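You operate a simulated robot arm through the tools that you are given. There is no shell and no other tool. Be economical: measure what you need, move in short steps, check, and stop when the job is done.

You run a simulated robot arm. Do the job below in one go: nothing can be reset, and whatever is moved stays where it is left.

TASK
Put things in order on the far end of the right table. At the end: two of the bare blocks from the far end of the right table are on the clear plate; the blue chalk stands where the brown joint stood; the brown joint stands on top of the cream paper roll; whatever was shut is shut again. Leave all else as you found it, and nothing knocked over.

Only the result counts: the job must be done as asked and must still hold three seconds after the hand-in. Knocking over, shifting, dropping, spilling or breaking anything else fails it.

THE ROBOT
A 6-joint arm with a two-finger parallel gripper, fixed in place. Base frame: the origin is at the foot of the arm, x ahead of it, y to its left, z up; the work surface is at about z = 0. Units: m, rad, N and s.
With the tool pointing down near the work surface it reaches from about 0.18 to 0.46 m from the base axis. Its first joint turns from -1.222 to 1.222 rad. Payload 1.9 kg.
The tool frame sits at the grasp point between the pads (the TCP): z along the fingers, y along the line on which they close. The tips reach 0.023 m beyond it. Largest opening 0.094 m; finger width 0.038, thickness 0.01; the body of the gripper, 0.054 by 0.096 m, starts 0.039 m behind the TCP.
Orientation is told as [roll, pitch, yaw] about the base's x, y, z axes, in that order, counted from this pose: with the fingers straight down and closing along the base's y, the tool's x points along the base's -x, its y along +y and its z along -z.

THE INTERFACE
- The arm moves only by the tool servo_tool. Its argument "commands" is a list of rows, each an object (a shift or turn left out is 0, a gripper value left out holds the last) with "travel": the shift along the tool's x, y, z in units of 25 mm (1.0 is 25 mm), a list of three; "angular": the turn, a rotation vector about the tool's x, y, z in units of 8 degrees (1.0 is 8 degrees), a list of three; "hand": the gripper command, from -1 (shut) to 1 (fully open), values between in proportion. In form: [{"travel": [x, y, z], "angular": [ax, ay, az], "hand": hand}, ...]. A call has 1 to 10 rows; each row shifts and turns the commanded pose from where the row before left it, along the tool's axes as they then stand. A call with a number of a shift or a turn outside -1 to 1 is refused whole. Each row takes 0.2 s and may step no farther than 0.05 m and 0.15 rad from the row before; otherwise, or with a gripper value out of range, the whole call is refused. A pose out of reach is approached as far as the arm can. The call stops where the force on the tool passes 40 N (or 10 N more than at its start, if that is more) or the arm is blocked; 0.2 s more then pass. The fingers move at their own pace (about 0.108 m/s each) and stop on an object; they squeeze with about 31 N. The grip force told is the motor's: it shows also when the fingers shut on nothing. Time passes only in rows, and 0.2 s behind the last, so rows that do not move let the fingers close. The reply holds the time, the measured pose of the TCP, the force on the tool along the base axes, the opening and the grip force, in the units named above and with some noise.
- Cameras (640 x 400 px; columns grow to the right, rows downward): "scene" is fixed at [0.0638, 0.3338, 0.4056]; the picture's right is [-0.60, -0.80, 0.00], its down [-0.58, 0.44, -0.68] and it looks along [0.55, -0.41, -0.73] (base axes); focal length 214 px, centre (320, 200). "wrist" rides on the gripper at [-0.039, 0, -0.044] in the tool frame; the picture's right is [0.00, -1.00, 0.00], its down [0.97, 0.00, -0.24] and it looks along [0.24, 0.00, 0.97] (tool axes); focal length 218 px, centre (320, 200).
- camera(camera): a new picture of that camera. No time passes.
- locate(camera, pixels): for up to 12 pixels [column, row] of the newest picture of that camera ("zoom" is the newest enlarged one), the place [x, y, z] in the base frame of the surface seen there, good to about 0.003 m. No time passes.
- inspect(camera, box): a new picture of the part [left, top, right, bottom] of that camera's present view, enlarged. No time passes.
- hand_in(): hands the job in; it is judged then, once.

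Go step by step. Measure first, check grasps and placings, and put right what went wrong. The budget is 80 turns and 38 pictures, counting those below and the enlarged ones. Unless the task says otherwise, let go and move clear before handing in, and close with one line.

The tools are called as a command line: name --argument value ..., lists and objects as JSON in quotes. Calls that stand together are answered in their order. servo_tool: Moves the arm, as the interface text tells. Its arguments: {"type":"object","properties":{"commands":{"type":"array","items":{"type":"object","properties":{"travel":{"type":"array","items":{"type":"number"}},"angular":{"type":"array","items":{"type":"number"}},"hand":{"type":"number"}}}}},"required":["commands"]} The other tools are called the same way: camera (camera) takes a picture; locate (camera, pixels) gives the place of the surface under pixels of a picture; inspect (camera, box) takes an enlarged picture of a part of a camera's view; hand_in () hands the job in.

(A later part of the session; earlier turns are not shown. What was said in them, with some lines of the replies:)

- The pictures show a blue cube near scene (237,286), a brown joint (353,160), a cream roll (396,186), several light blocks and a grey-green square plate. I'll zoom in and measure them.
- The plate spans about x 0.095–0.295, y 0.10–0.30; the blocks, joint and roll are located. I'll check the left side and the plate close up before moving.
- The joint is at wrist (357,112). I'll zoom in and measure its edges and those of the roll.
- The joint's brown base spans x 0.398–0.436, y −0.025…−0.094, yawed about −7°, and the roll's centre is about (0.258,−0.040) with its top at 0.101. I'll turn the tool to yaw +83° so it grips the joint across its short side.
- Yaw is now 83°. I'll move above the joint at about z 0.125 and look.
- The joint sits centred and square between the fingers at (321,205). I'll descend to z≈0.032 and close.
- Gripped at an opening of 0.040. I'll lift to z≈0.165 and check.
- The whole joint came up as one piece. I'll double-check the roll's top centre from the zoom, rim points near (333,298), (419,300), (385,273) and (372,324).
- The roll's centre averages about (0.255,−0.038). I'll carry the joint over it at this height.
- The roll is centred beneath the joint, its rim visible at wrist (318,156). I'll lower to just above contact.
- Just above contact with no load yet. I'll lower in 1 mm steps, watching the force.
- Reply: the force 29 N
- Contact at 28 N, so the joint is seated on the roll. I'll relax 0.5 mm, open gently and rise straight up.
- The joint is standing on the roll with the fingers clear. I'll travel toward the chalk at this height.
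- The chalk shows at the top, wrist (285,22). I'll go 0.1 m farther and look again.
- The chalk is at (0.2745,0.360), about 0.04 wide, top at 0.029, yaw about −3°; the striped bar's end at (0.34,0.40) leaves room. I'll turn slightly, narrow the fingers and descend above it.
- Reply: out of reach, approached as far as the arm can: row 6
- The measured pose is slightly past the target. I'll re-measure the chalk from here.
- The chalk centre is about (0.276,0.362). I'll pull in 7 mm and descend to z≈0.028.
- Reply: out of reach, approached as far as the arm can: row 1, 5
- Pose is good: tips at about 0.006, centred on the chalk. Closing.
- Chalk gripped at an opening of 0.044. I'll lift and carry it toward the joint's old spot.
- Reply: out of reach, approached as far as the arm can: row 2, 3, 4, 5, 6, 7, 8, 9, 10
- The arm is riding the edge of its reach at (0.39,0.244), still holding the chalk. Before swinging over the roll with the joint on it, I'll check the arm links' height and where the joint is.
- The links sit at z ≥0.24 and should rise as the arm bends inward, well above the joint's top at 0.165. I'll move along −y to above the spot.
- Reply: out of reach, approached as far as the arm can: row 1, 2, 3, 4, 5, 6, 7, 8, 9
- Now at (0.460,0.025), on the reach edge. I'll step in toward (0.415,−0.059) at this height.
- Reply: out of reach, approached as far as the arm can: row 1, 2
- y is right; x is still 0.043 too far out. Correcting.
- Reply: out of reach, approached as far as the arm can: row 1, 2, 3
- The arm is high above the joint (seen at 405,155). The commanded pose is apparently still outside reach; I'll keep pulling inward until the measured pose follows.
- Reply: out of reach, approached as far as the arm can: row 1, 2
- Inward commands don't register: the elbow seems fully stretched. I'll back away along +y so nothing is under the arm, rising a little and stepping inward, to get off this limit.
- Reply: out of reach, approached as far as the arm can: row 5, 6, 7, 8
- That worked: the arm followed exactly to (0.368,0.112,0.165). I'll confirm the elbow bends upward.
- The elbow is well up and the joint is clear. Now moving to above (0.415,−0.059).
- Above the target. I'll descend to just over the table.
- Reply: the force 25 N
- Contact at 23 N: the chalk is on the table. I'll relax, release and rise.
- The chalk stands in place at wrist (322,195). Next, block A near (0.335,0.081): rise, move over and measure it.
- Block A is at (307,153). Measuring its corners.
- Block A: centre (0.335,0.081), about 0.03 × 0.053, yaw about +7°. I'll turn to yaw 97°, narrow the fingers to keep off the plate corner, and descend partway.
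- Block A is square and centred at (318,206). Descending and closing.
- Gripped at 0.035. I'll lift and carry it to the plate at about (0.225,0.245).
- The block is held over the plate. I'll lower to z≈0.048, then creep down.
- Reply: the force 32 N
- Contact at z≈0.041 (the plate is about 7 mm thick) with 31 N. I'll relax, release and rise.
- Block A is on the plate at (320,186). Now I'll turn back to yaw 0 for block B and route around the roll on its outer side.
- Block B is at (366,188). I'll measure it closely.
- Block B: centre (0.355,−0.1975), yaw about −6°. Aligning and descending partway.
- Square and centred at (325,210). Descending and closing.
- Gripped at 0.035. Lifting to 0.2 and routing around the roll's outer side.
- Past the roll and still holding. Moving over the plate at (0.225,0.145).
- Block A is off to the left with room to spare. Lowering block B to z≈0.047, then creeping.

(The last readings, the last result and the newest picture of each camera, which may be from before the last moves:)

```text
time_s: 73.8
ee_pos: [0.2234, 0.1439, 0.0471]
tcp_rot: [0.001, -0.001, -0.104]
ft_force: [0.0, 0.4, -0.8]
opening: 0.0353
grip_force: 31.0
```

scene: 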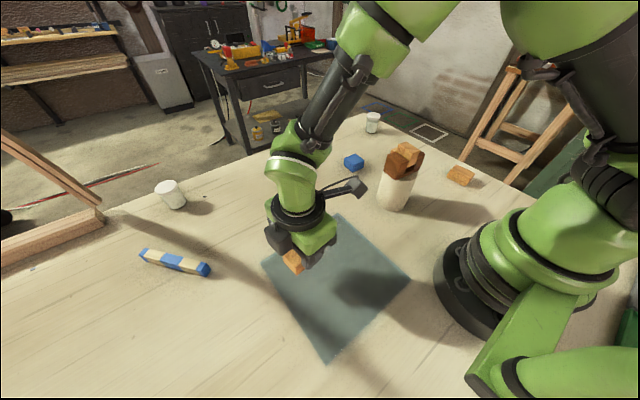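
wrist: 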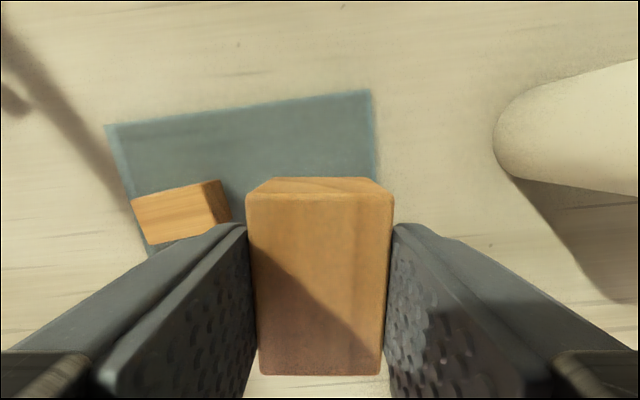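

servo_tool --commands '[{"travel": [0, 0, 0.06]}, {"travel": [0, 0, 0.06]}, {"travel": [0, 0, 0.04]}, {}]'

```text
time_s: 74.8
ee_pos: [0.2267, 0.1433, 0.0432]
tcp_rot: [0.002, -0.001, -0.102]
ft_force: [-5.6, -3.1, 31.8]
opening: 0.0351
grip_force: 31.5
```

Contact at 32 N at z≈0.043. Relaxing, releasing and rising.

servo_tool --commands '[{"travel": [0, 0, -0.03]}, {"hand": -0.1}, {"hand": 0.12}, {}, {"travel": [0, 0, -0.4]}, {"travel": [0, 0, -0.9]}, {"travel": [0, 0, -1]}, {"travel": [0, 0, -1]}, {"travel": [0, 0, -1]}, {"travel": [0, 0, -1]}]'

servo_tool --commands '[{"travel": [0, 0, -1]}, {"travel": [0, 0, -1]}, {"travel": [0, 0, -1]}, {}]'

camera --camera "wrist"

camera --camera "scene"

```text
time_s: 77.0
ee_pos: [0.2257, 0.1422, 0.1776]
tcp_rot: [0.001, -0.002, -0.101]
ft_force: [0.1, -0.1, -0.2]
opening: 0.0528
grip_force: 0.1
```

```text
time_s: 78.0
ee_pos: [0.2233, 0.1437, 0.2509]
tcp_rot: [0.002, -0.002, -0.102]
ft_force: [-0.4, -0.1, 0.0]
opening: 0.0528
grip_force: 0.1
```

```text
5 pictures are left
```

wrist: 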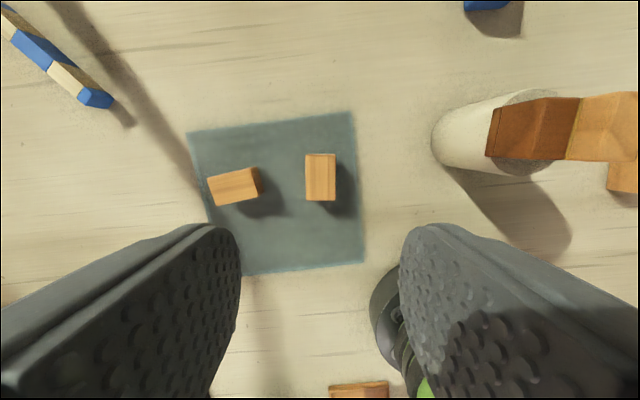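

```text
4 pictures are left
```

scene: 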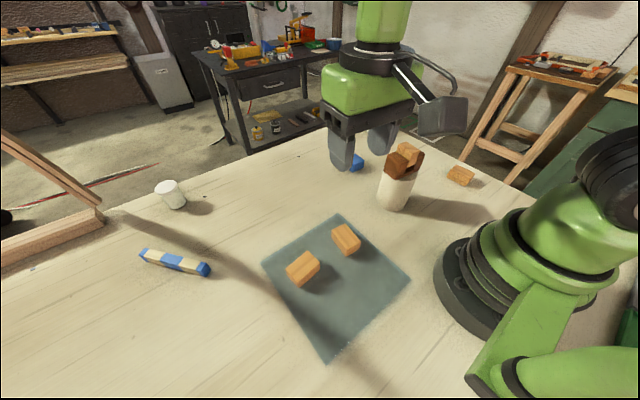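

Both blocks lie on the plate at scene (302,268) and (346,240), the chalk stands in the joint's old spot, and the joint is on the roll. The bar and the left jar are undisturbed; the gripper hides the other jar here, but the arm never went near it. Nothing was opened and the arm is clear, so I'm handing in.

hand_in

```text
The job is handed in.
```

The job is handed in: two bare blocks are on the clear plate, the blue chalk stands where the brown joint was, and the joint stands on the paper roll; nothing was opened, and nothing was seen knocked over.
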